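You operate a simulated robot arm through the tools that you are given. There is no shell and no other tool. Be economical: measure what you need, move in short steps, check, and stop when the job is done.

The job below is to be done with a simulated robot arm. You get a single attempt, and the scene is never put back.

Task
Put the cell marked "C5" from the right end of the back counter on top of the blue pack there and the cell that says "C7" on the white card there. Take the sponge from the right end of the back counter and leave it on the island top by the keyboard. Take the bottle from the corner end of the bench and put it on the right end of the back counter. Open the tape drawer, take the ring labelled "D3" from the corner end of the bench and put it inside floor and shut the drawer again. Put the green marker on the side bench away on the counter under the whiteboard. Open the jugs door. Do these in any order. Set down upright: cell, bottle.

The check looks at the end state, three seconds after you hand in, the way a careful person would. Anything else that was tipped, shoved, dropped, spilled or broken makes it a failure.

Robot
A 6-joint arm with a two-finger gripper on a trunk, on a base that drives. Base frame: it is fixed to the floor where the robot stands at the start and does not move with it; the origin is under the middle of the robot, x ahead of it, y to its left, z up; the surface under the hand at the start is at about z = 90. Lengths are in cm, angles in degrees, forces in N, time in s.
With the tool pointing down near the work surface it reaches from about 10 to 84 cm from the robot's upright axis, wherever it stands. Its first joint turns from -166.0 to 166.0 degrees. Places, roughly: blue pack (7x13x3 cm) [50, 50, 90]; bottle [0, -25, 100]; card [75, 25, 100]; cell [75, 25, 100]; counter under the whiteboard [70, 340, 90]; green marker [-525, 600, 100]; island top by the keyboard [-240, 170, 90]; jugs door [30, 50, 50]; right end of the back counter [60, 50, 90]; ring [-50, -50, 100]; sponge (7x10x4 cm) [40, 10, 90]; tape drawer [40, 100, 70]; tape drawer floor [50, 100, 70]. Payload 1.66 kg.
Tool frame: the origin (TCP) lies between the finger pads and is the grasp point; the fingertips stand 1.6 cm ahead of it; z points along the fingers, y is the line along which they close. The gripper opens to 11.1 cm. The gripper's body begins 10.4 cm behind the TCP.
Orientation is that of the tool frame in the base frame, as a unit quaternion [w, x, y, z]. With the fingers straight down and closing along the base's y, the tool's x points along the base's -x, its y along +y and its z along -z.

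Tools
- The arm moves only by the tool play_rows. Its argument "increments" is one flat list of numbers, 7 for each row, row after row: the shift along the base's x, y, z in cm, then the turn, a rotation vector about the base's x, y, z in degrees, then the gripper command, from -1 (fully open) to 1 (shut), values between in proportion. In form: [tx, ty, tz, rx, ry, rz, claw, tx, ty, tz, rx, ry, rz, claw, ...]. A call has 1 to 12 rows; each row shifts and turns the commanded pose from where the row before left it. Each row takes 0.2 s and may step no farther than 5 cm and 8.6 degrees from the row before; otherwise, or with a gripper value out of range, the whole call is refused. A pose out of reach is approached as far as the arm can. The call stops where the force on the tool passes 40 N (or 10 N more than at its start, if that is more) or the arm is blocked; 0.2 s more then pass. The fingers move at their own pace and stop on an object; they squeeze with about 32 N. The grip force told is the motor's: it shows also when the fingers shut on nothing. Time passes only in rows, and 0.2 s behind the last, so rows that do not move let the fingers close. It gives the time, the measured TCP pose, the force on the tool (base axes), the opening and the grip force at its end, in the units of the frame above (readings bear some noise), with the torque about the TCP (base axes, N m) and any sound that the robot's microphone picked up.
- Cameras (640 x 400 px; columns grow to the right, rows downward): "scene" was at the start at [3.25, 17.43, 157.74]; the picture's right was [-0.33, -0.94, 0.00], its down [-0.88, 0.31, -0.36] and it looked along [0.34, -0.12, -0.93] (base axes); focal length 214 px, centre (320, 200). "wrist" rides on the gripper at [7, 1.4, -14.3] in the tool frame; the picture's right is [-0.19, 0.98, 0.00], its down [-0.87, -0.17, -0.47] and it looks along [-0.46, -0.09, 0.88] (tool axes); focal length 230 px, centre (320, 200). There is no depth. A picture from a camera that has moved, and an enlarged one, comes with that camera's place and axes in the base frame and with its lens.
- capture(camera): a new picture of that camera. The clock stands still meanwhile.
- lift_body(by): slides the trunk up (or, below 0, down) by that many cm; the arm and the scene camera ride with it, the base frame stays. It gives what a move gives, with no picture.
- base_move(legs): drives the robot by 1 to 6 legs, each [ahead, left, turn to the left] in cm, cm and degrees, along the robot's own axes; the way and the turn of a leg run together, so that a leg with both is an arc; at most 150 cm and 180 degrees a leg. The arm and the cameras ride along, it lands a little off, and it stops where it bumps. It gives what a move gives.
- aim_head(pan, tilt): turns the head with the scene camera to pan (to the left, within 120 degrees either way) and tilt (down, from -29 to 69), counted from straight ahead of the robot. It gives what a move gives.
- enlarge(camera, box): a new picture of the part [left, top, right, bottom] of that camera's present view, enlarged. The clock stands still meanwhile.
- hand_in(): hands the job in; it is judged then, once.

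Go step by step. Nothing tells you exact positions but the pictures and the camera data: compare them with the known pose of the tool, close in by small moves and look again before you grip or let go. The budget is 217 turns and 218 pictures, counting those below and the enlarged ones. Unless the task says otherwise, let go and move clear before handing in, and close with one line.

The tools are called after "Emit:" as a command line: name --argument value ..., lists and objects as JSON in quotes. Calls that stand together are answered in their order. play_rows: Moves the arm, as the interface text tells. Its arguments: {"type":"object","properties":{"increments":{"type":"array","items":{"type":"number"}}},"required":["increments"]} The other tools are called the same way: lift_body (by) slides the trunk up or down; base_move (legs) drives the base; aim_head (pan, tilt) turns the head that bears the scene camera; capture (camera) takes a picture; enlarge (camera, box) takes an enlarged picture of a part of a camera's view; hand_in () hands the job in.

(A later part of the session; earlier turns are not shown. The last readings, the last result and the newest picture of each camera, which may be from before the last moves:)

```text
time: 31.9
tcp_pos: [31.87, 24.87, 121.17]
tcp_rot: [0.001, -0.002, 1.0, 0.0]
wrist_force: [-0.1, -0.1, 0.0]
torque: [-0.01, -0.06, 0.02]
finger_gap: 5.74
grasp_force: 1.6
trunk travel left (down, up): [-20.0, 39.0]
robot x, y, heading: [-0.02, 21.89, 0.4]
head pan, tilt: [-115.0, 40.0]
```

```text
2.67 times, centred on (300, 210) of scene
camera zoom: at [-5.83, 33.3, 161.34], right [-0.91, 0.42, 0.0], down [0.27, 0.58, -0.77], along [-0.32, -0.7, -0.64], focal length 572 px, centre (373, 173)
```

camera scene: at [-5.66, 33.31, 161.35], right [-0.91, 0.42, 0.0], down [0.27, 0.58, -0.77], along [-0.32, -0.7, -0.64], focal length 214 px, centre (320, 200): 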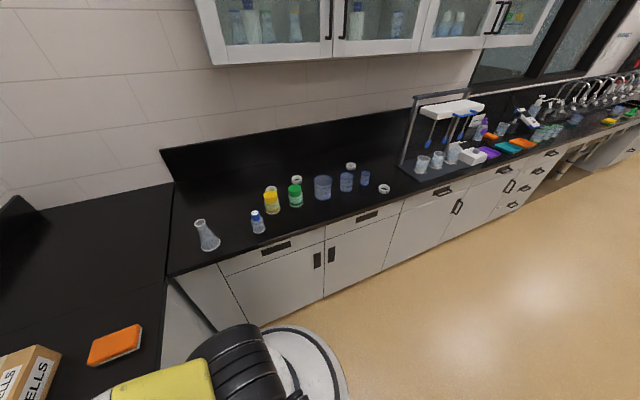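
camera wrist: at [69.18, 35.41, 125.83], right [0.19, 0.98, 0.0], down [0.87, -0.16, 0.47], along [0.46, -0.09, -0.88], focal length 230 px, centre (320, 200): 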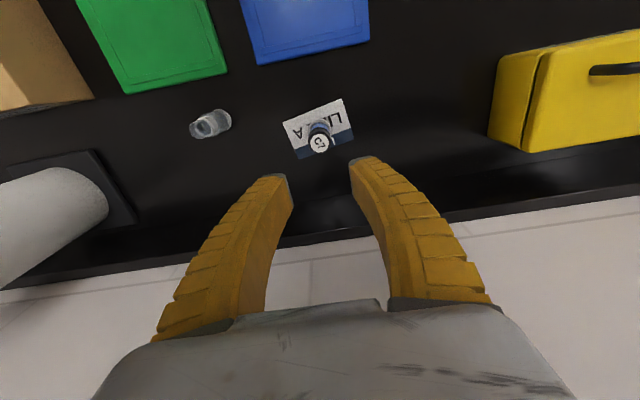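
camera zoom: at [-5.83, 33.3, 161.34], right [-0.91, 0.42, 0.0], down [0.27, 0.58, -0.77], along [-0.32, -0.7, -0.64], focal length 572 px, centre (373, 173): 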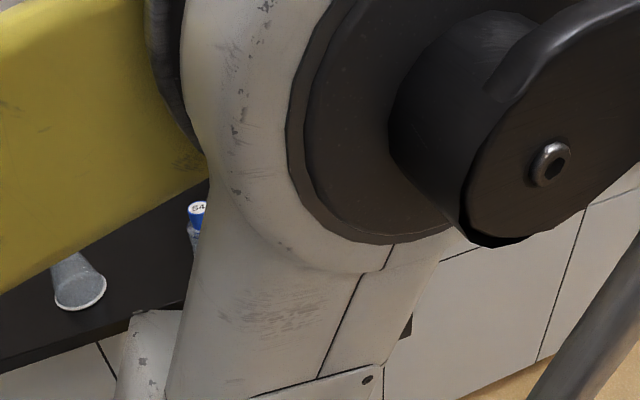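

The small blue-capped bottle stands near [-7,-37] on the bench, with a flask near [13,-41]. I move the base right 10 cm and swing the arm round toward the bench.

Emit:
base_move --legs '[[0, -10, 0]]'

Emit:
play_rows --increments '[0.09, -4.8, 0, 0, 0, -8.5, 0, -0.63, -4.75, 0, 0, 0, -8.5, 0, -1.33, -4.61, 0, 0, 0, -8.5, 0, -2.0, -4.36, 0, 0, 0, -8.5, 0, -2.64, -4.01, 0, 0, 0, -8.5, 0, -3.2, -3.58, 0, 0, 0, -8.5, 0, -3.7, -3.05, 0, 0, 0, -8.5, 0, -4.12, -2.46, 0, 0, 0, -8.5, 0, -4.44, -1.82, 0, 0, 0, -8.5, 0, -4.66, -1.14, 0, 0, 0, -8.5, 0, -4.78, -0.43, 0, 0, 0, -8.5, 0]'

Emit:
capture --camera "wrist"

Emit:
capture --camera "scene"

```text
time: 33.1
tcp_pos: [32.1, 14.73, 121.04]
tcp_rot: [-0.001, -0.004, 1.0, 0.001]
wrist_force: [-0.4, -0.7, -0.3]
torque: [0.05, 0.03, 0.01]
finger_gap: 5.78
grasp_force: 1.4
trunk travel left (down, up): [-20.0, 39.0]
robot x, y, heading: [-0.13, 11.88, 0.2]
head pan, tilt: [-115.0, 40.0]
```

```text
time: 34.6
tcp_pos: [25.72, -7.34, 120.89]
tcp_rot: [0.001, 0.349, 0.937, 0.0]
wrist_force: [-1.0, 0.1, 0.4]
torque: [-0.02, -0.09, -0.02]
finger_gap: 5.74
grasp_force: 1.9
trunk travel left (down, up): [-20.0, 39.0]
robot x, y, heading: [0.12, 12.01, 0.3]
head pan, tilt: [-115.0, 40.0]
stopped in row 7: the arm was blocked; the commanded pose is now the measured one
```

```text
177 pictures are left
camera wrist: at [21.4, -1.72, 135.19], right [0.79, 0.62, 0.0], down [0.55, -0.69, 0.47], along [0.29, -0.37, -0.88], focal length 230 px, centre (320, 200)
```

wrist: 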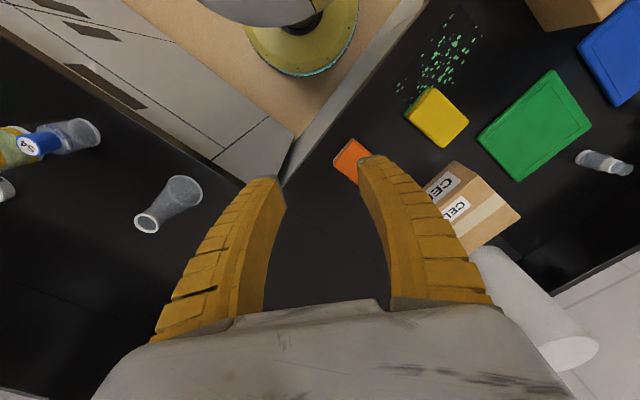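

```text
176 pictures are left
camera scene: at [-5.62, 23.42, 161.1], right [-0.91, 0.41, 0.0], down [0.28, 0.6, -0.75], along [-0.31, -0.68, -0.66], focal length 214 px, centre (320, 200)
```

scene: 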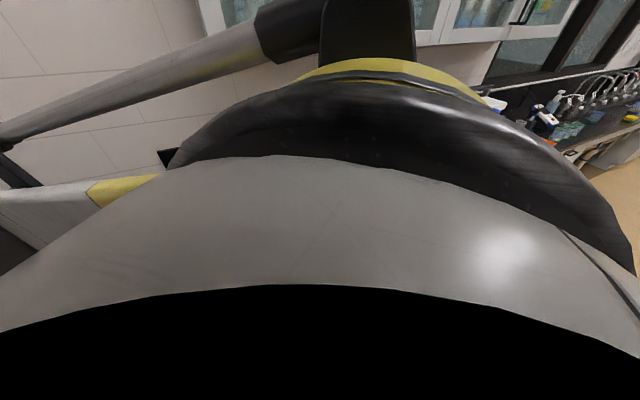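

The swing was blocked near the head. I undo it, and instead turn the whole robot to face the bench.

Emit:
play_rows --increments '[2.64, 4.01, 0, 0, 0, 8.2, 0, 2.0, 4.36, 0, 0, 0, 8.2, 0, 1.33, 4.61, 0, 0, 0, 8.2, 0, 0.63, 4.75, 0, 0, 0, 8.2, 0, -0.09, 4.8, 0, 0, 0, 8.2, 0]'

Emit:
aim_head --pan 0 --tilt 50

Emit:
base_move --legs '[[0, 0, -90]]'

Emit:
capture --camera "scene"

Emit:
capture --camera "wrist"

```text
time: 35.9
tcp_pos: [31.64, 15.1, 121.07]
tcp_rot: [0.001, 0.006, 1.0, 0.0]
wrist_force: [0.4, 0.3, -0.5]
torque: [0.0, -0.01, 0.02]
finger_gap: 5.76
grasp_force: 1.0
trunk travel left (down, up): [-20.0, 39.0]
robot x, y, heading: [0.11, 11.69, 0.5]
head pan, tilt: [-115.0, 40.0]
```

```text
time: 37.8
tcp_pos: [31.61, 14.93, 121.0]
tcp_rot: [0.001, 0.007, 1.0, -0.001]
wrist_force: [-0.1, 0.6, -1.1]
torque: [0.03, 0.03, -0.01]
finger_gap: 5.74
grasp_force: 1.3
trunk travel left (down, up): [-20.0, 39.0]
robot x, y, heading: [0.37, 11.63, 0.4]
head pan, tilt: [0.0, 50.0]
```

```text
time: 42.1
tcp_pos: [2.06, -20.08, 121.15]
tcp_rot: [0.0, 0.725, 0.689, 0.001]
wrist_force: [-0.7, 0.0, 0.2]
torque: [0.01, 0.02, -0.01]
finger_gap: 5.74
grasp_force: 1.3
trunk travel left (down, up): [-20.0, 39.0]
robot x, y, heading: [-0.1, 11.47, -91.9]
head pan, tilt: [0.0, 50.0]
```

```text
175 pictures are left
camera scene: at [18.85, 5.72, 159.93], right [-1.0, 0.03, 0.0], down [0.02, 0.77, -0.64], along [-0.02, -0.64, -0.77], focal length 214 px, centre (320, 200)
```

scene: 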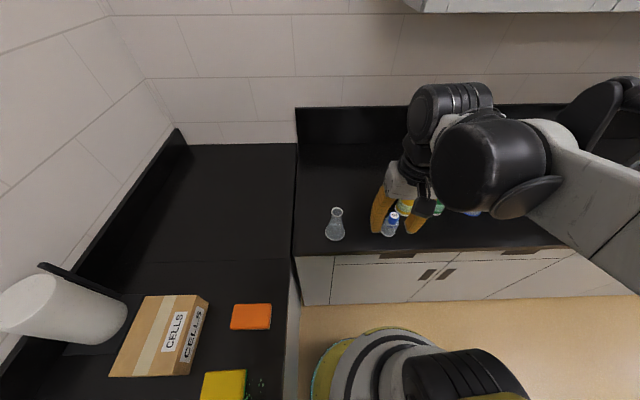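

```text
174 pictures are left
camera wrist: at [3.84, -13.1, 135.25], right [0.97, -0.24, 0.0], down [-0.21, -0.86, 0.47], along [-0.11, -0.46, -0.88], focal length 230 px, centre (320, 200)
```

wrist: 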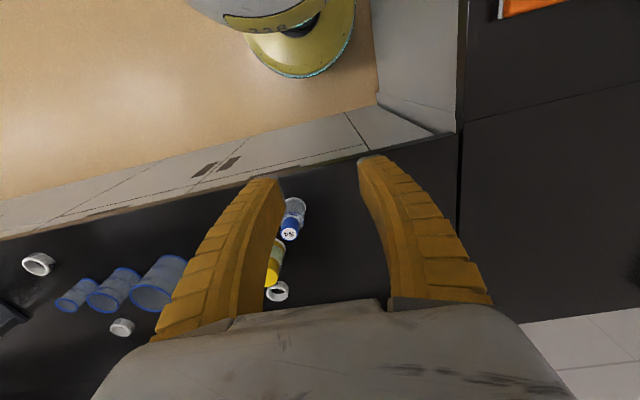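

The bottle with blue cap is at about [-7.1,-36.6]. I enlarge to check its shape and the rings' labels.

Emit:
enlarge --camera "wrist" --box '[250, 180, 350, 310]'

Emit:
enlarge --camera "wrist" --box '[0, 230, 200, 360]'

```text
3.08 times, centred on (300, 245) of wrist
camera zoom: at [3.84, -13.1, 135.25], right [0.97, -0.24, 0.0], down [-0.21, -0.86, 0.47], along [-0.11, -0.46, -0.88], focal length 708 px, centre (382, 62)
```

zoom: 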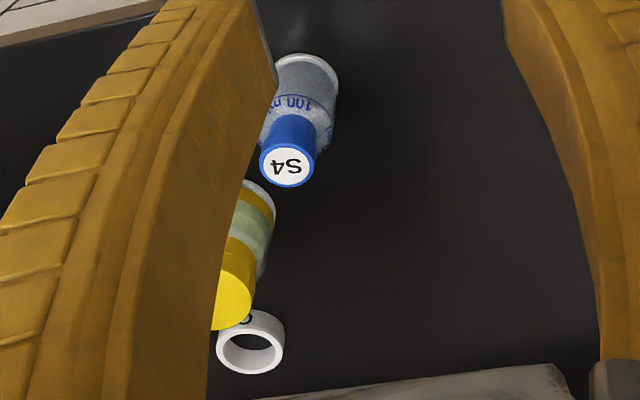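

```text
3.08 times, centred on (100, 295) of wrist
camera zoom: at [3.84, -13.1, 135.25], right [0.97, -0.24, 0.0], down [-0.21, -0.86, 0.47], along [-0.11, -0.46, -0.88], focal length 708 px, centre (997, -92)
```

zoom: 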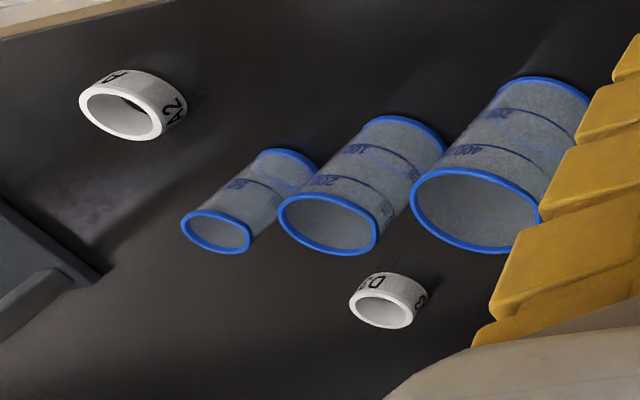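

Ring D3 is the back-middle one near [-71,-65]. First the bottle: I go above it with about 7.8 cm opening.

Emit:
play_rows --increments '[-2.3, -4.1, 0, 0, 0, 0, -0.4, -2.3, -4.1, 0, 0, 0, 0, -0.4, -2.3, -4.1, 0, 0, 0, 0, -0.4, -2.3, -4.2, 0, 0, 0, 0, -0.4, 0, 0, -5, 0, 0, 0, -0.4, 0, 0, 0, 0, 0, 0, -0.4]'

Emit:
capture --camera "wrist"

```text
time: 43.5
tcp_pos: [-7.26, -36.67, 116.13]
tcp_rot: [0.001, 0.725, 0.689, 0.0]
wrist_force: [-0.8, -0.2, 0.3]
torque: [0.01, 0.0, 0.0]
finger_gap: 7.9
grasp_force: 0.8
trunk travel left (down, up): [-20.0, 39.0]
robot x, y, heading: [0.13, 11.79, -91.8]
head pan, tilt: [0.0, 50.0]
```

```text
171 pictures are left
camera wrist: at [-5.47, -29.78, 130.37], right [0.97, -0.24, 0.0], down [-0.21, -0.86, 0.47], along [-0.11, -0.46, -0.88], focal length 230 px, centre (320, 200)
```

wrist: 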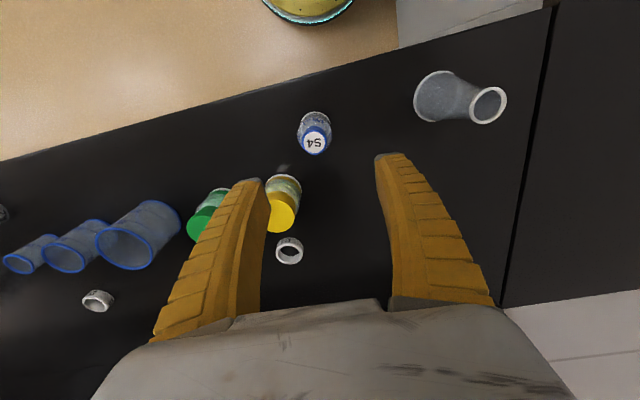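

Aligned within half a cm. I descend to z=95 and grip.

Emit:
play_rows --increments '[-0.4, 0.1, -4.5, 0, 0, 0, -0.4, 0, 0, -4.5, 0, 0, 0, -0.4, 0, 0, -4.5, 0, 0, 0, -0.4, 0, 0, -4.5, 0, 0, 0, -0.4, 0, 0, -3.1, 0, 0, 0, -0.4, 0, 0, 0, 0, 0, 0, 1, 0, 0, 0, 0, 0, 0, 1, 0, 0, 0, 0, 0, 0, 1]'

Emit:
capture --camera "wrist"

```text
time: 45.3
tcp_pos: [-7.52, -36.41, 94.94]
tcp_rot: [-0.001, 0.726, 0.688, 0.0]
wrist_force: [1.1, 0.3, 0.1]
torque: [-0.01, 0.03, -0.01]
finger_gap: 4.66
grasp_force: 32.3
trunk travel left (down, up): [-20.0, 39.0]
robot x, y, heading: [-0.07, 11.76, -91.8]
head pan, tilt: [0.0, 50.0]
```

```text
170 pictures are left
camera wrist: at [-5.82, -29.49, 109.16], right [0.97, -0.24, 0.0], down [-0.21, -0.86, 0.47], along [-0.11, -0.46, -0.88], focal length 230 px, centre (320, 200)
```

wrist: 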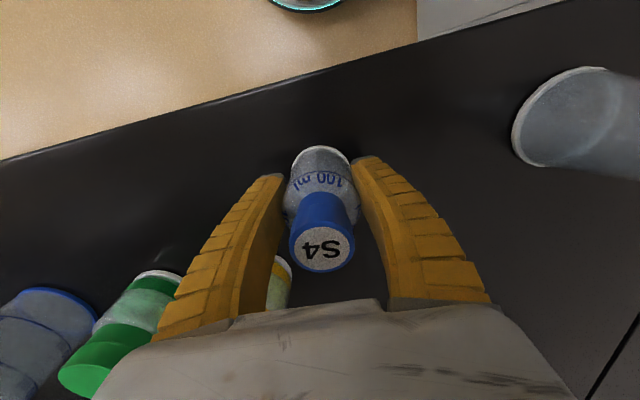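

Bottle held. I lift it high, retract, turn the base back to face the counter and shift left.

Emit:
play_rows --increments '[0, 0, 5, 0, 0, 0, 1, 0, 0, 5, 0, 0, 0, 1, 0, 0, 5, 0, 0, 0, 1, 0, 0, 5, 0, 0, 0, 1, 0, 0, 5, 0, 0, 0, 1, 2, 4.3, 0, 0, 0, 0, 1, 2, 4.3, 0, 0, 0, 0, 1, 2, 4.3, 0, 0, 0, 0, 1, 1.5, 3.5, 0, 0, 0, 0, 1]'

Emit:
base_move --legs '[[0, 0, 92], [0, 25, 0]]'

Emit:
capture --camera "wrist"

Emit:
capture --camera "scene"

```text
time: 47.3
tcp_pos: [-0.01, -20.04, 119.86]
tcp_rot: [0.0, 0.725, 0.689, 0.0]
wrist_force: [0.0, 0.0, -0.2]
torque: [-0.06, 0.04, -0.01]
finger_gap: 4.66
grasp_force: 32.0
trunk travel left (down, up): [-20.0, 39.0]
robot x, y, heading: [0.05, 11.43, -91.7]
head pan, tilt: [0.0, 50.0]
```

```text
time: 53.1
tcp_pos: [30.89, 38.67, 119.85]
tcp_rot: [0.0, -0.006, 1.0, 0.001]
wrist_force: [-0.7, -0.5, -1.2]
torque: [-0.03, 0.01, 0.01]
finger_gap: 4.66
grasp_force: 31.9
trunk travel left (down, up): [-20.0, 39.0]
robot x, y, heading: [-0.54, 36.72, 1.9]
head pan, tilt: [0.0, 50.0]
```

```text
169 pictures are left
camera wrist: at [24.1, 39.85, 134.08], right [0.18, 0.98, 0.0], down [0.87, -0.16, 0.47], along [0.46, -0.09, -0.88], focal length 230 px, centre (320, 200)
```

wrist: 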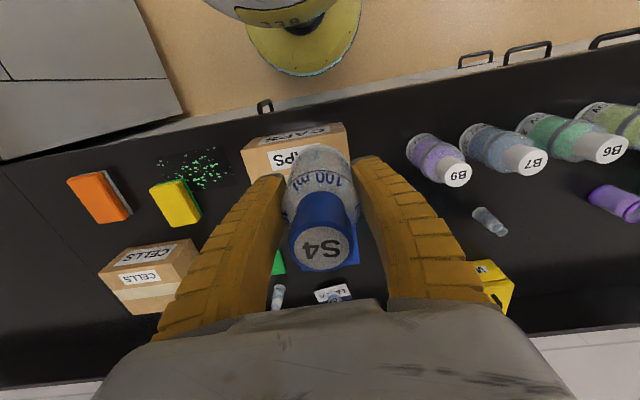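

```text
168 pictures are left
camera scene: at [4.38, 56.21, 159.92], right [0.03, -1.0, 0.0], down [-0.77, -0.02, -0.64], along [0.64, 0.02, -0.77], focal length 214 px, centre (320, 200)
```

scene: 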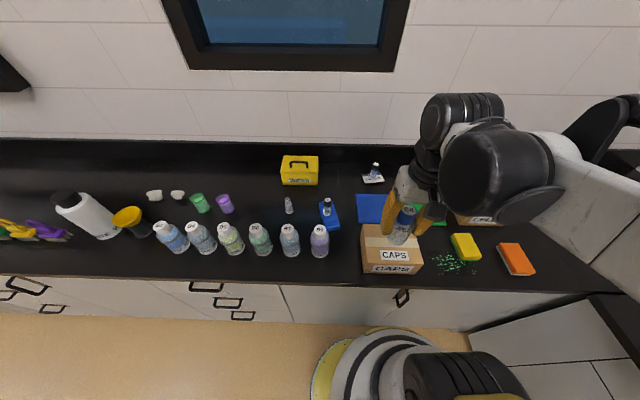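

There is a free spot at about [68,49] between wipes, pack and card. I move the bottle over it and lower partway.

Emit:
play_rows --increments '[4.64, 1.29, 0, 0, 0, 0, 1, 4.64, 1.29, 0, 0, 0, 0, 1, 4.64, 1.29, 0, 0, 0, 0, 1, 4.64, 1.29, 0, 0, 0, 0, 1, 4.64, 1.29, 0, 0, 0, 0, 1, 4.64, 1.29, 0, 0, 0, 0, 1, 4.64, 1.29, 0, 0, 0, 0, 1, 4.64, 1.29, 0, 0, 0, 0, 1, 0, 0, -5, 0, 0, 0, 1, 0, 0, -5, 0, 0, 0, 1, 0, 0, 0, 0, 0, 0, 1]'

Emit:
capture --camera "wrist"

Emit:
enlarge --camera "scene" --box '[260, 120, 420, 240]'

```text
time: 55.5
tcp_pos: [68.28, 48.64, 109.79]
tcp_rot: [0.0, -0.006, 1.0, 0.0]
wrist_force: [0.5, 0.2, -0.3]
torque: [0.0, 0.03, -0.02]
finger_gap: 4.67
grasp_force: 31.9
trunk travel left (down, up): [-20.0, 39.0]
robot x, y, heading: [-0.77, 36.09, 1.7]
head pan, tilt: [0.0, 50.0]
```

```text
167 pictures are left
camera wrist: at [61.26, 49.96, 123.95], right [0.18, 0.98, 0.0], down [0.87, -0.16, 0.47], along [0.46, -0.08, -0.88], focal length 230 px, centre (320, 200)
```

wrist: 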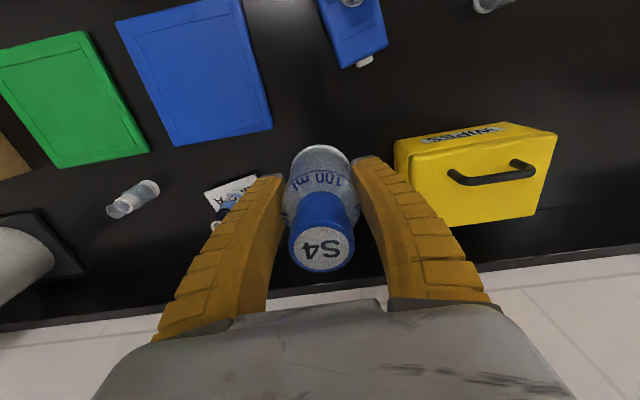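

```text
3.33 times, centred on (340, 180) of scene
camera zoom: at [4.37, 56.11, 159.94], right [0.03, -1.0, 0.0], down [-0.77, -0.02, -0.64], along [0.64, 0.02, -0.77], focal length 715 px, centre (253, 267)
```

zoom: 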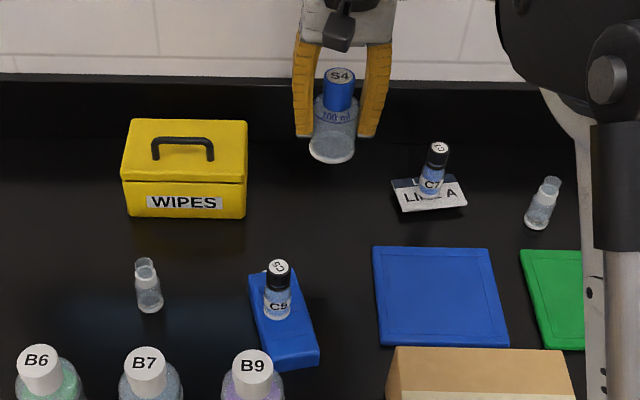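

The spot is clear. I lower the bottle to just above the counter, then to contact.

Emit:
play_rows --increments '[0, 0.3, -4.5, 0, 0, 0, 1, 0, 0, -4.5, 0, 0, 0, 1, 0, 0, -4, 0, 0, 0, 1, 0, 0, -1.2, 0, 0, 0, 1, 0, 0, -0.4, 0, 0, 0, 1, 0, 0, 0, 0, 0, 0, 1]'

```text
time: 56.9
tcp_pos: [68.11, 49.11, 95.18]
tcp_rot: [-0.001, -0.005, 1.0, 0.0]
wrist_force: [-0.3, 0.7, -1.4]
torque: [-0.01, -0.02, -0.02]
finger_gap: 4.69
grasp_force: 32.2
trunk travel left (down, up): [-20.0, 39.0]
robot x, y, heading: [-0.57, 36.64, 1.5]
head pan, tilt: [0.0, 50.0]
```

Emit:
play_rows --increments '[0, 0, -0.25, 0, 0, 0, 1, 0, 0, -0.1, 0, 0, 0, 1, 0, 0, 0, 0, 0, 0, 1]'

```text
time: 57.7
tcp_pos: [68.15, 49.12, 94.91]
tcp_rot: [0.0, -0.006, 1.0, -0.001]
wrist_force: [0.4, 0.8, 0.5]
torque: [-0.01, -0.07, 0.04]
finger_gap: 4.69
grasp_force: 32.2
trunk travel left (down, up): [-20.0, 39.0]
robot x, y, heading: [-0.71, 36.81, 1.7]
head pan, tilt: [0.0, 50.0]
```

Emit:
play_rows --increments '[0, 0, -0.15, 0, 0, 0, 1, 0, 0, 0, 0, 0, 0, 1]'

```text
time: 58.3
tcp_pos: [68.05, 49.14, 94.76]
tcp_rot: [0.001, -0.006, 1.0, 0.0]
wrist_force: [2.2, 0.7, 9.8]
torque: [0.1, -0.18, -0.02]
finger_gap: 4.73
grasp_force: 32.1
trunk travel left (down, up): [-20.0, 39.0]
robot x, y, heading: [-0.52, 36.84, 1.9]
head pan, tilt: [0.0, 50.0]
```

Contact. I release and rise.

Emit:
play_rows --increments '[0, 0, 0, 0, 0, 0, -0.3, 0, 0, 0, 0, 0, 0, -0.3, 0, 0, 4, 0, 0, 0, -0.3, 0, 0, 4, 0, 0, 0, -0.3, 0, 0, 4, 0, 0, 0, -0.3, 0, 0, 4, 0, 0, 0, -0.3, -4.5, -1, 1, 0, 0, 0, -0.3, -4.5, -1, 1, 0, 0, 0, -0.3, -4.5, -1, 1, 0, 0, 0, -0.3, -4.5, -1, 1, 0, 0, 0, -0.3, -4.5, -1, 1, 0, 0, 0, -0.3]'

Emit:
capture --camera "scene"

Emit:
enlarge --camera "scene" --box '[0, 240, 240, 400]'

```text
time: 60.7
tcp_pos: [45.61, 44.09, 115.67]
tcp_rot: [0.0, -0.006, 1.0, 0.001]
wrist_force: [-0.2, 0.0, -0.1]
torque: [-0.02, -0.05, 0.0]
finger_gap: 7.39
grasp_force: 1.4
trunk travel left (down, up): [-20.0, 39.0]
robot x, y, heading: [-0.75, 36.9, 2.0]
head pan, tilt: [0.0, 50.0]
```

```text
165 pictures are left
camera scene: at [4.23, 56.08, 159.94], right [0.03, -1.0, 0.0], down [-0.76, -0.02, -0.64], along [0.64, 0.02, -0.77], focal length 214 px, centre (320, 200)
```

scene: 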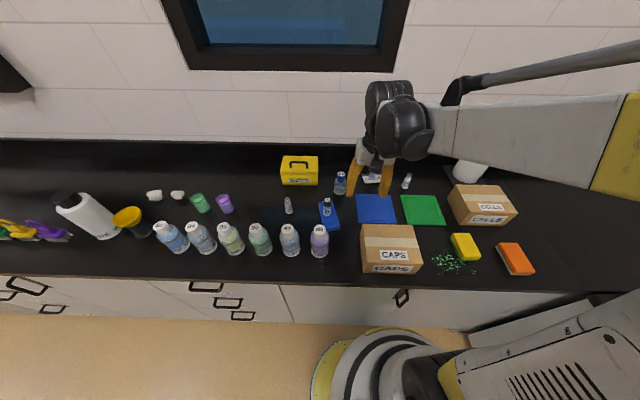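

```text
2.50 times, centred on (120, 320) of scene
camera zoom: at [4.23, 56.08, 159.94], right [0.03, -1.0, 0.0], down [-0.76, -0.02, -0.64], along [0.64, 0.02, -0.77], focal length 536 px, centre (820, -100)
```

zoom: 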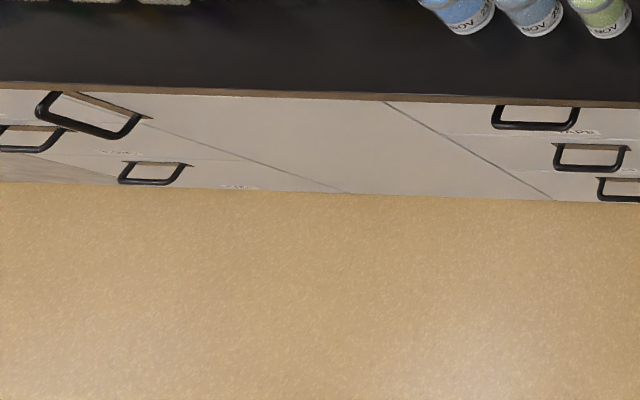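

The bottle stands upright in place. Now I retract the arm and back away to read the labels on the drawers and doors.

Emit:
play_rows --increments '[-4.5, 0, 1, 0, 0, 0, -0.3, -4.5, 0, 1, 0, 0, 0, -0.3, -4.5, 0, 1, 0, 0, 0, -0.3]'

Emit:
base_move --legs '[[-60, 25, 0]]'

Emit:
aim_head --pan 0 --tilt 45

Emit:
capture --camera "scene"

```text
time: 61.5
tcp_pos: [32.16, 44.0, 118.49]
tcp_rot: [0.001, -0.005, 1.0, -0.001]
wrist_force: [0.3, -0.1, -0.5]
torque: [-0.01, 0.01, -0.03]
finger_gap: 7.37
grasp_force: 0.9
trunk travel left (down, up): [-20.0, 39.0]
robot x, y, heading: [-0.49, 36.44, 1.5]
head pan, tilt: [0.0, 50.0]
```

```text
time: 65.1
tcp_pos: [-28.78, 67.76, 118.6]
tcp_rot: [0.0, -0.004, 1.0, 0.0]
wrist_force: [-0.9, -0.7, 0.0]
torque: [-0.01, 0.0, 0.05]
finger_gap: 7.4
grasp_force: 0.7
trunk travel left (down, up): [-20.0, 39.0]
robot x, y, heading: [-61.88, 60.24, 1.5]
head pan, tilt: [0.0, 50.0]
```

```text
time: 65.8
tcp_pos: [-28.56, 67.76, 118.53]
tcp_rot: [0.001, -0.004, 1.0, 0.0]
wrist_force: [-0.2, 0.3, 0.4]
torque: [0.0, 0.03, 0.01]
finger_gap: 7.39
grasp_force: 1.2
trunk travel left (down, up): [-20.0, 39.0]
robot x, y, heading: [-62.01, 60.25, 1.7]
head pan, tilt: [0.0, 45.0]
```

```text
163 pictures are left
camera scene: at [-55.97, 79.76, 160.62], right [0.03, -1.0, 0.0], down [-0.71, -0.02, -0.71], along [0.71, 0.02, -0.71], focal length 214 px, centre (320, 200)
```

scene: 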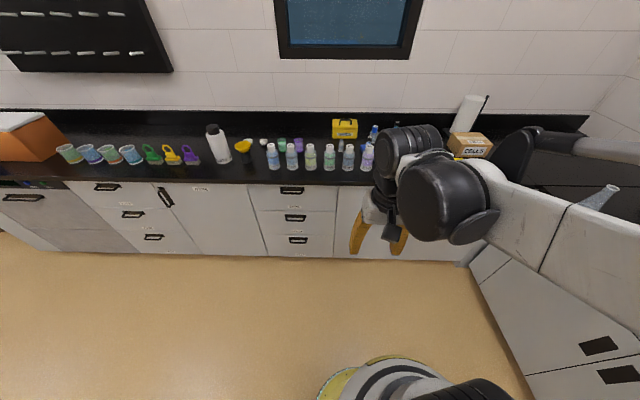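

Emit:
enlarge --camera "scene" --box '[230, 170, 400, 270]'

Emit:
enlarge --camera "scene" --box '[80, 170, 250, 270]'

Emit:
capture --camera "wrist"

```text
3.76 times, centred on (315, 220) of scene
camera zoom: at [-55.97, 79.76, 160.62], right [0.03, -1.0, 0.0], down [-0.71, -0.02, -0.71], along [0.71, 0.02, -0.71], focal length 807 px, centre (339, 125)
```

zoom: 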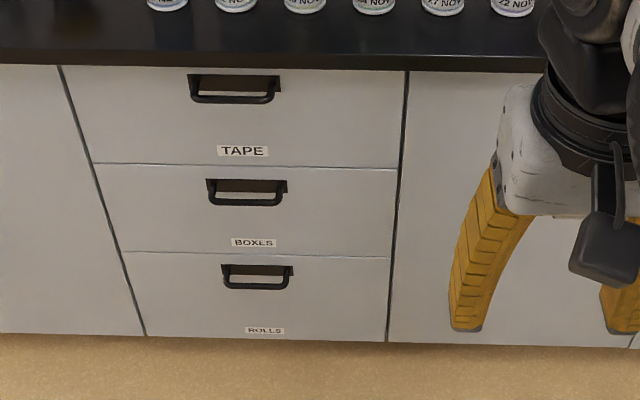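

```text
3.76 times, centred on (165, 220) of scene
camera zoom: at [-55.97, 79.76, 160.62], right [0.03, -1.0, 0.0], down [-0.71, -0.02, -0.71], along [0.71, 0.02, -0.71], focal length 807 px, centre (904, 125)
```

zoom: 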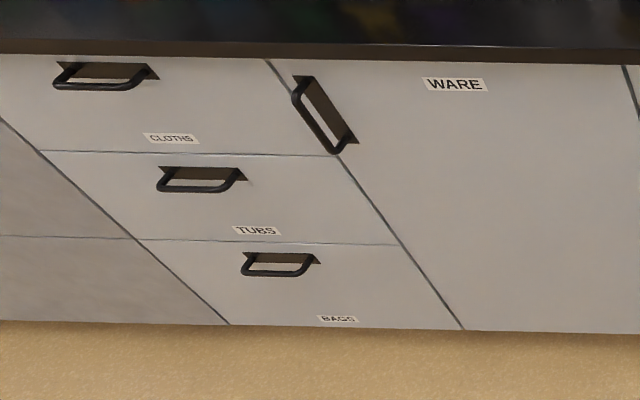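

```text
160 pictures are left
camera wrist: at [-35.5, 69.02, 132.74], right [0.18, 0.98, 0.0], down [0.87, -0.16, 0.47], along [0.46, -0.09, -0.88], focal length 230 px, centre (320, 200)
```

wrist: 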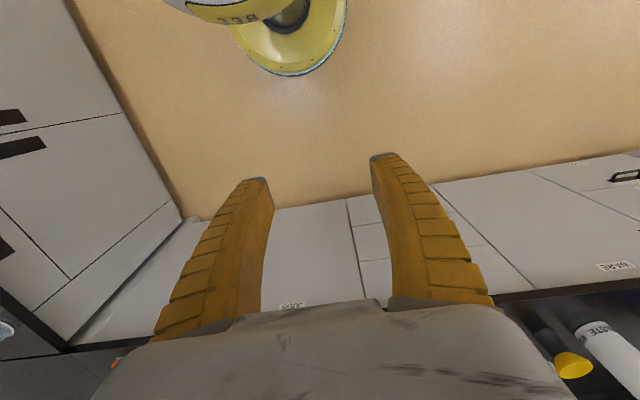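

The TAPE drawer is the top one, its bow handle about [28,97,82]. I turn the hand to point forward with fingers closing vertically.

Emit:
play_rows --increments '[0, 0, 0, 4.94, -4.94, -4.94, 0.2, 0, 0, 0, 4.94, -4.94, -4.94, 0.2, 0, 0, 0, 4.94, -4.94, -4.94, 0.2, 0, 0, 0, 4.94, -4.94, -4.94, 0.2, 0, 0, 0, 4.94, -4.94, -4.94, 0.2, 0, 0, 0, 4.94, -4.94, -4.94, 0.2, 0, 0, 0, 4.94, -4.94, -4.94, 0.2, 0, 0, 0, 4.94, -4.94, -4.94, 0.2, 0, 0, 0, 4.94, -4.94, -4.94, 0.2, 0, 0, 0, 4.94, -4.94, -4.94, 0.2, 0, 0, 0, 4.94, -4.94, -4.94, 0.2, 0, 0, 0, 4.94, -4.94, -4.94, 0.2]'

Emit:
play_rows --increments '[0, 0, 0, 4.94, -4.94, -4.94, 0.2, 0, 0, 0, 4.94, -4.94, -4.94, 0.2, 0, 0, -5, 0, 0, 0, 0.2, 0, 0, -5, 0, 0, 0, 0.2]'

Emit:
capture --camera "scene"

Emit:
capture --camera "wrist"

```text
time: 68.3
tcp_pos: [-21.27, 68.49, 123.11]
tcp_rot: [0.431, 0.424, 0.675, 0.424]
wrist_force: [-0.5, 0.6, -1.2]
torque: [-0.01, -0.03, -0.01]
finger_gap: 4.66
grasp_force: 1.5
out of reach, approached as far as the arm can: row 7, 8, 9, 10, 12
trunk travel left (down, up): [-20.0, 39.0]
robot x, y, heading: [-61.47, 60.35, 1.8]
head pan, tilt: [0.0, 45.0]
stopped in row 12: the arm was blocked; the commanded pose is now the measured one
```

```text
time: 69.0
tcp_pos: [-17.01, 70.65, 123.56]
tcp_rot: [0.483, 0.477, 0.558, 0.478]
wrist_force: [-0.8, 0.1, 0.4]
torque: [-0.02, 0.03, 0.03]
finger_gap: 4.68
grasp_force: 1.5
out of reach, approached as far as the arm can: row 3
trunk travel left (down, up): [-20.0, 39.0]
robot x, y, heading: [-61.65, 60.44, 1.4]
head pan, tilt: [0.0, 45.0]
stopped in row 3: the arm was blocked; the commanded pose is now the measured one
```

```text
159 pictures are left
camera scene: at [-56.19, 79.67, 160.64], right [0.03, -1.0, 0.0], down [-0.71, -0.02, -0.71], along [0.71, 0.02, -0.71], focal length 214 px, centre (320, 200)
```

scene: 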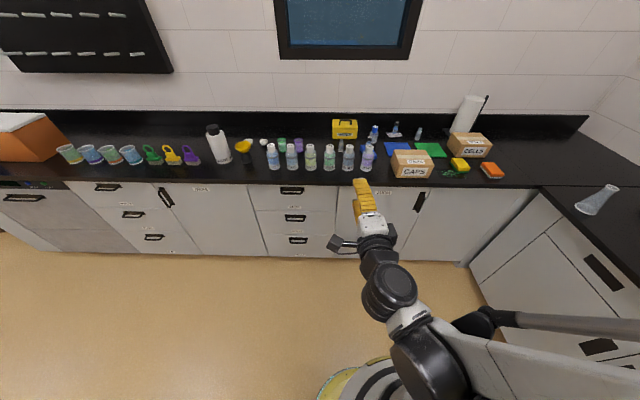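

```text
158 pictures are left
camera wrist: at [-31.58, 76.64, 125.42], right [0.08, -0.1, 0.99], down [-0.41, -0.91, -0.06], along [0.91, -0.41, -0.12], focal length 230 px, centre (320, 200)
```

wrist: 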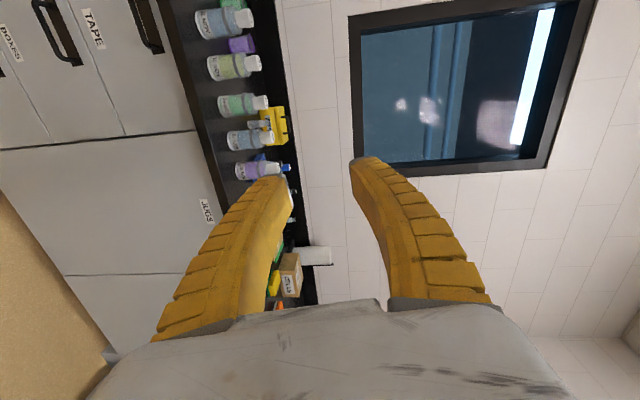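

The hand is nearly horizontal but too close in. I lower the trunk and extend forward, then finish the rotation.

Emit:
lift_body --by -20

Emit:
play_rows --increments '[4, 0, 0, 0, 0, 0, 0.2, 4, 0, 0, 0, 0, 0, 0.2, 4, 0, 0, 0, 0, 0, 0.2, 0, 0, 0, 4.7, -4.7, -4.7, 0.2, 0, 0, -4, 0, 0, 0, 0.2, 0, 0, -4, 0, 0, 0, 0.2, 0, 0, -4, 0, 0, 0, 0.2]'

Emit:
capture --camera "wrist"

```text
time: 71.2
tcp_pos: [-16.76, 70.59, 103.61]
tcp_rot: [0.483, 0.477, 0.558, 0.477]
wrist_force: [-0.2, -0.2, -0.5]
torque: [-0.02, -0.02, 0.02]
finger_gap: 4.69
grasp_force: 1.6
trunk travel left (down, up): [0.0, 59.0]
robot x, y, heading: [-61.58, 60.03, 1.6]
head pan, tilt: [0.0, 45.0]
```

```text
time: 72.8
tcp_pos: [-1.76, 71.63, 99.8]
tcp_rot: [0.494, 0.495, 0.523, 0.488]
wrist_force: [0.9, 0.9, 0.1]
torque: [-0.01, -0.03, -0.03]
finger_gap: 4.68
grasp_force: 1.4
out of reach, approached as far as the arm can: row 4, 5, 6, 7
trunk travel left (down, up): [0.0, 59.0]
robot x, y, heading: [-61.45, 60.24, 1.1]
head pan, tilt: [0.0, 45.0]
```

```text
157 pictures are left
camera wrist: at [-16.07, 78.35, 101.29], right [0.04, -0.16, 0.99], down [-0.46, -0.88, -0.12], along [0.89, -0.45, -0.1], focal length 230 px, centre (320, 200)
```

wrist: 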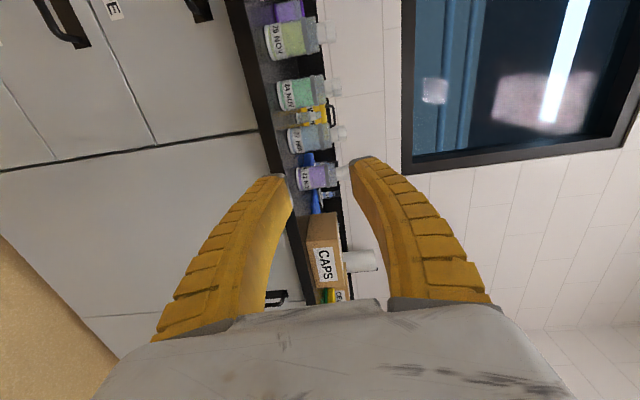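

Nearly horizontal is close to a wrist singularity, so I'll use a 45° downward-forward hand instead. I pitch the hand down.

Emit:
play_rows --increments '[0, 0, 0, 0.33, 7.15, -0.2, 0.2, 0, 0, 0, 0.33, 7.15, -0.2, 0.2, 0, 0, 0, 0.33, 7.15, -0.2, 0.2, 0, 0, 0, 0.33, 7.15, -0.2, 0.2, 0, 0, 0, 0.33, 7.15, -0.2, 0.2, 0, 0, 0, 0.33, 7.15, -0.2, 0.2]'

Emit:
capture --camera "wrist"

Emit:
capture --camera "scene"

```text
time: 74.2
tcp_pos: [-1.68, 71.77, 99.66]
tcp_rot: [0.266, 0.652, 0.654, 0.278]
wrist_force: [0.2, 0.3, -0.6]
torque: [0.01, -0.01, 0.02]
finger_gap: 4.65
grasp_force: 1.6
trunk travel left (down, up): [0.0, 59.0]
robot x, y, heading: [-61.39, 60.28, 1.3]
head pan, tilt: [0.0, 45.0]
```

```text
156 pictures are left
camera wrist: at [-10.92, 78.48, 110.75], right [0.69, -0.19, 0.69], down [-0.45, -0.87, 0.2], along [0.57, -0.45, -0.69], focal length 230 px, centre (320, 200)
```

wrist: 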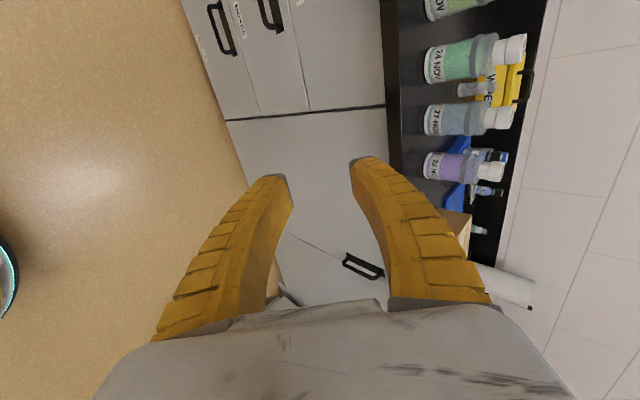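

```text
155 pictures are left
camera scene: at [-55.97, 79.77, 140.62], right [0.03, -1.0, 0.0], down [-0.71, -0.02, -0.71], along [0.71, 0.02, -0.71], focal length 214 px, centre (320, 200)
```

scene: 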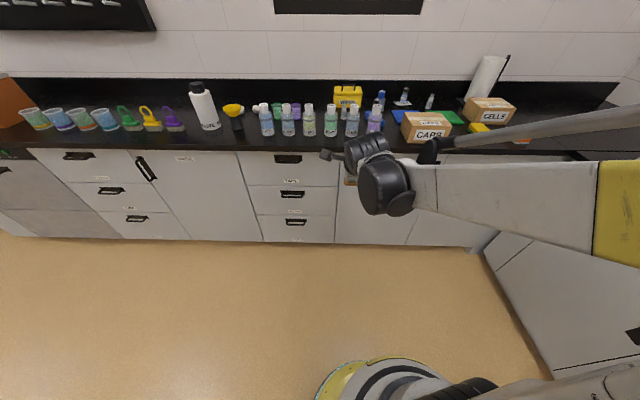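

The hand is at 45°. I enlarge the handle from this lower camera to triangulate.

Emit:
enlarge --camera "scene" --box '[240, 130, 360, 200]'

Emit:
enlarge --camera "scene" --box '[390, 140, 470, 200]'

```text
5.33 times, centred on (300, 165) of scene
camera zoom: at [-55.97, 79.77, 140.62], right [0.03, -1.0, 0.0], down [-0.71, -0.02, -0.71], along [0.71, 0.02, -0.71], focal length 1144 px, centre (427, 387)
```

zoom: 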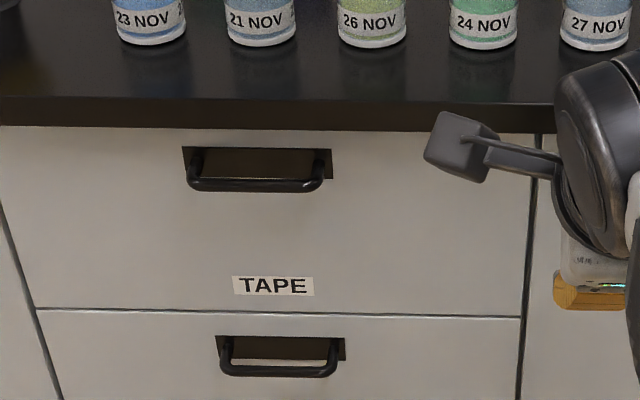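

```text
6.67 times, centred on (430, 170) of scene
camera zoom: at [-55.97, 79.77, 140.62], right [0.03, -1.0, 0.0], down [-0.71, -0.02, -0.71], along [0.71, 0.02, -0.71], focal length 1430 px, centre (-413, 400)
```

zoom: 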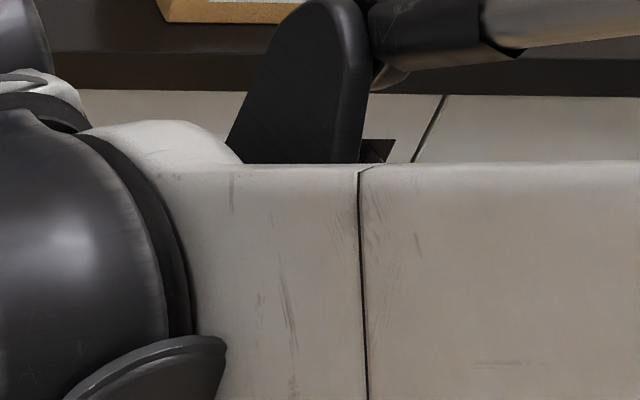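

Triangulating: bar about [28.6,97.2,81.3], cabinet face x≈31, counter lip x≈29. I drive nearer and tilt the hand to about 30° below horizontal.

Emit:
base_move --legs '[[17, 25.5, -1.3]]'

Emit:
play_rows --increments '[0, 0, -4, 0, -7.5, 0, 0.4, 0, 0, -4, 0, -7.5, 0, 0.4, 0, 0, -3, 0, 0, 0, 0.4]'

Emit:
capture --camera "wrist"

Emit:
capture --camera "scene"

```text
time: 76.3
tcp_pos: [14.99, 96.47, 99.7]
tcp_rot: [0.27, 0.658, 0.646, 0.276]
wrist_force: [-0.2, -0.2, 0.7]
torque: [0.02, 0.0, 0.0]
finger_gap: 4.66
grasp_force: 1.9
trunk travel left (down, up): [0.0, 59.0]
robot x, y, heading: [-44.96, 86.33, 0.2]
head pan, tilt: [0.0, 45.0]
```

```text
time: 77.1
tcp_pos: [15.07, 96.49, 88.45]
tcp_rot: [0.352, 0.617, 0.605, 0.359]
wrist_force: [0.7, -0.8, -0.9]
torque: [-0.01, 0.0, -0.01]
finger_gap: 3.59
grasp_force: 1.4
trunk travel left (down, up): [0.0, 59.0]
robot x, y, heading: [-45.59, 86.58, 0.3]
head pan, tilt: [0.0, 45.0]
```

```text
152 pictures are left
camera wrist: at [3.44, 103.29, 96.8], right [0.48, -0.21, 0.85], down [-0.5, -0.86, 0.07], along [0.72, -0.46, -0.52], focal length 230 px, centre (320, 200)
```

wrist: 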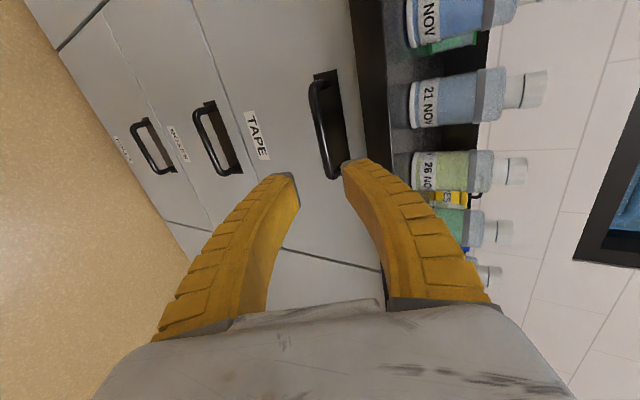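

```text
151 pictures are left
camera scene: at [-39.05, 105.74, 140.62], right [0.0, -1.0, 0.0], down [-0.71, 0.0, -0.71], along [0.71, 0.0, -0.71], focal length 214 px, centre (320, 200)
```

scene: 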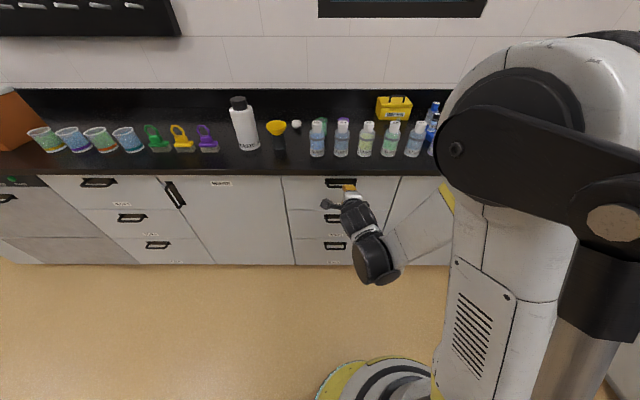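

The bar re-projects to z≈81.5, y 91–102.6. I advance along the hand's axis, stopping short to check.

Emit:
play_rows --increments '[3.5, 0.3, -1.5, 0, 0, 0, 0.4, 3.5, 0, -1.9, 0, 0, 0, 0.4, 2.5, 0, -1.35, 0, 0, 0, 0.4, 0, 0, 0, 0, 0, 0, 0.4]'

Emit:
capture --camera "wrist"

Emit:
enlarge --camera "scene" --box '[300, 150, 400, 220]'

```text
time: 78.1
tcp_pos: [24.46, 96.61, 83.92]
tcp_rot: [0.352, 0.617, 0.605, 0.359]
wrist_force: [-0.3, -0.2, -0.4]
torque: [0.0, 0.01, 0.04]
finger_gap: 3.6
grasp_force: 2.3
trunk travel left (down, up): [0.0, 59.0]
robot x, y, heading: [-44.9, 86.58, 0.6]
head pan, tilt: [0.0, 45.0]
```

```text
150 pictures are left
camera wrist: at [12.86, 103.69, 92.24], right [0.48, -0.21, 0.85], down [-0.5, -0.86, 0.07], along [0.72, -0.46, -0.52], focal length 230 px, centre (320, 200)
```

wrist: 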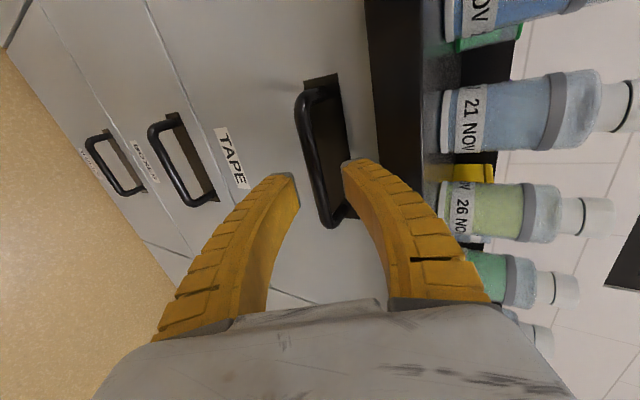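

```text
5.71 times, centred on (350, 185) of scene
camera zoom: at [-39.05, 105.73, 140.62], right [0.0, -1.0, 0.0], down [-0.71, 0.0, -0.71], along [0.71, 0.0, -0.71], focal length 1226 px, centre (149, 286)
```

zoom: 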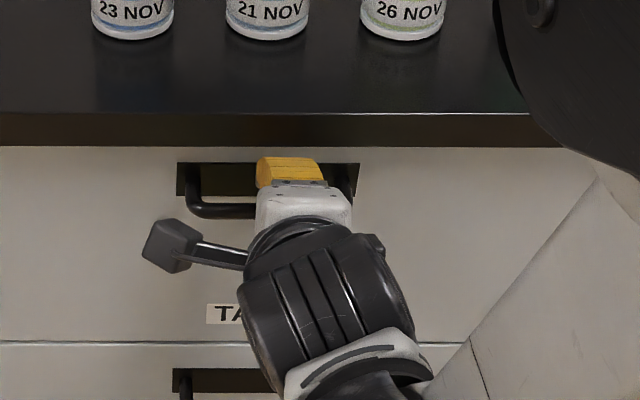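

Bar is between the fingers' line. I advance the last 3.7 cm and close.

Emit:
play_rows --increments '[1.9, 0, -1.1, 0, 0, 0, 0.4, 1.8, 0, -1.05, 0, 0, 0, 0.4, 0, 0, 0, 0, 0, 0, 0.4]'

Emit:
capture --camera "wrist"

```text
time: 78.9
tcp_pos: [28.04, 96.74, 82.02]
tcp_rot: [0.352, 0.618, 0.604, 0.359]
wrist_force: [-9.1, 1.1, 3.4]
torque: [0.0, -0.33, 0.09]
finger_gap: 3.42
grasp_force: 1.3
trunk travel left (down, up): [0.0, 59.0]
robot x, y, heading: [-44.77, 86.28, 0.5]
head pan, tilt: [0.0, 45.0]
```

```text
148 pictures are left
camera wrist: at [16.37, 103.62, 90.19], right [0.48, -0.21, 0.85], down [-0.5, -0.86, 0.07], along [0.72, -0.46, -0.52], focal length 230 px, centre (320, 200)
```

wrist: 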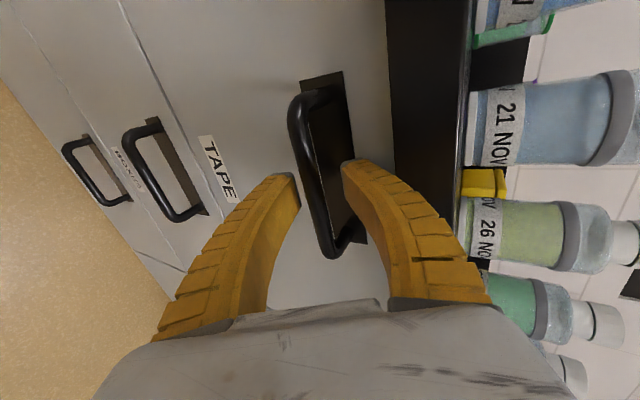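

The bar is between the fingers with the tip lightly touching the face. I back off 0.3 cm and close.

Emit:
play_rows --increments '[-0.4, 0, 0.2, 0, 0, 0, 0.6, 0, 0, 0, 0, 0, 0, 1, 0, 0, 0, 0, 0, 0, 1, 0, 0, 0, 0, 0, 0, 1]'

```text
time: 79.9
tcp_pos: [27.81, 96.6, 81.69]
tcp_rot: [0.35, 0.619, 0.605, 0.357]
wrist_force: [1.8, -1.6, -35.4]
torque: [-0.15, -0.22, 0.0]
finger_gap: 0.61
grasp_force: 30.1
trunk travel left (down, up): [0.0, 59.0]
robot x, y, heading: [-45.62, 86.53, 0.2]
head pan, tilt: [0.0, 45.0]
```

Gripped the bar (0.6 cm). I relieve the vertical force, then pull a little.

Emit:
play_rows --increments '[0, 0, -0.4, 0, 0, 0, 1, -2, 0, 0, 0, 0, 0, 1, -2, 0, 0, 0, 0, 0, 1, 0, 0, 0, 0, 0, 0, 1]'

Emit:
capture --camera "wrist"

```text
time: 80.9
tcp_pos: [23.62, 96.81, 81.58]
tcp_rot: [0.351, 0.617, 0.605, 0.359]
wrist_force: [-0.3, -1.4, -3.9]
torque: [-0.08, -0.01, 0.02]
finger_gap: 0.59
grasp_force: 29.1
trunk travel left (down, up): [0.0, 59.0]
robot x, y, heading: [-45.22, 86.31, 0.3]
head pan, tilt: [0.0, 45.0]
```

```text
147 pictures are left
camera wrist: at [12.16, 103.67, 89.87], right [0.48, -0.21, 0.85], down [-0.5, -0.86, 0.07], along [0.72, -0.46, -0.52], focal length 230 px, centre (320, 200)
```

wrist: 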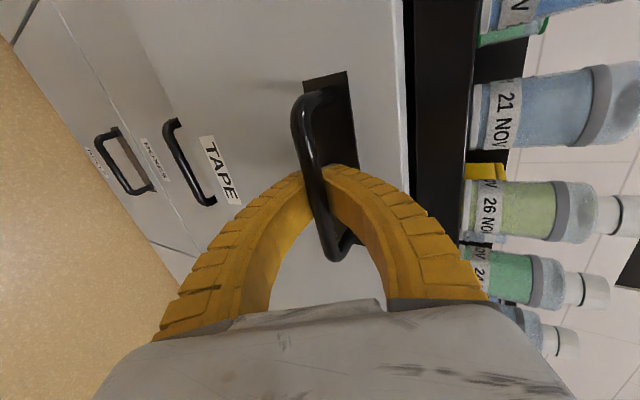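

The drawer is sliding. I pull it further by driving back.

Emit:
base_move --legs '[[-22, 0, 0]]'

Emit:
capture --camera "scene"

```text
time: 82.6
tcp_pos: [1.79, 96.31, 81.56]
tcp_rot: [0.353, 0.619, 0.603, 0.359]
wrist_force: [1.1, 2.5, -6.8]
torque: [-0.11, -0.08, -0.09]
finger_gap: 0.61
grasp_force: 29.2
trunk travel left (down, up): [0.0, 59.0]
robot x, y, heading: [-66.8, 86.35, -0.2]
head pan, tilt: [0.0, 45.0]
```

```text
146 pictures are left
camera scene: at [-61.0, 105.68, 140.62], right [0.0, -1.0, 0.0], down [-0.71, 0.0, -0.71], along [0.71, 0.0, -0.71], focal length 214 px, centre (320, 200)
```

scene: 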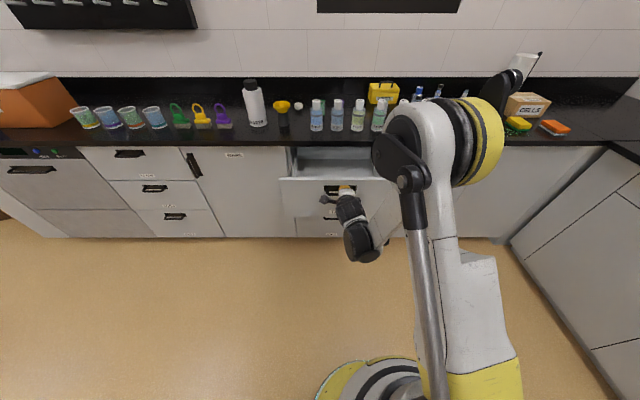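

The drawer is open about 26 cm. I release and withdraw backward, then look into it.

Emit:
play_rows --increments '[0, 0, 0, 0, 0, 0, 0.4, 0, 0, 0, 0, 0, 0, 0.4, -3, 0, 1.7, 0, 0, 0, 0.4, -3, 0, 1.7, 0, 0, 0, 0.4, 0, 0, 4.5, 0, 0, 0, 0.4, 0, 0, 4.5, 0, 0, 0, 0.4, 0, 0, 4.5, 0, 0, 0, 0.4]'

Emit:
lift_body --by 20

Emit:
capture --camera "scene"

```text
time: 84.2
tcp_pos: [-4.18, 96.19, 98.57]
tcp_rot: [0.354, 0.619, 0.603, 0.358]
wrist_force: [-0.1, 0.5, 0.9]
torque: [-0.02, 0.0, 0.01]
finger_gap: 3.58
grasp_force: 2.3
trunk travel left (down, up): [0.0, 59.0]
robot x, y, heading: [-67.26, 86.67, 0.1]
head pan, tilt: [0.0, 45.0]
```

```text
time: 86.4
tcp_pos: [-4.27, 96.16, 118.49]
tcp_rot: [0.353, 0.619, 0.603, 0.358]
wrist_force: [0.6, 0.3, 0.6]
torque: [0.02, -0.01, -0.02]
finger_gap: 3.58
grasp_force: 1.5
trunk travel left (down, up): [-20.0, 39.0]
robot x, y, heading: [-67.54, 85.99, 0.2]
head pan, tilt: [0.0, 45.0]
```

```text
145 pictures are left
camera scene: at [-61.07, 105.65, 160.61], right [0.0, -1.0, 0.0], down [-0.71, 0.0, -0.71], along [0.71, 0.0, -0.71], focal length 214 px, centre (320, 200)
```

scene: 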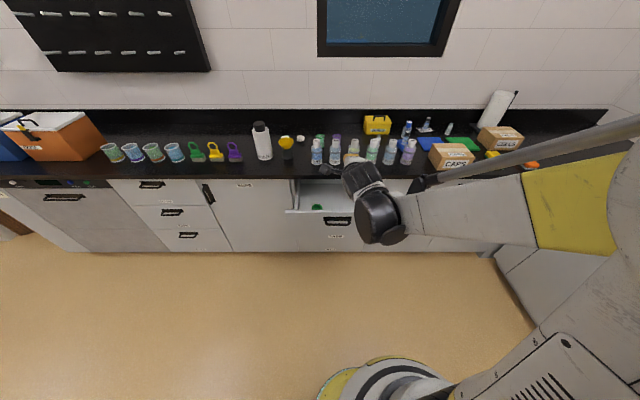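

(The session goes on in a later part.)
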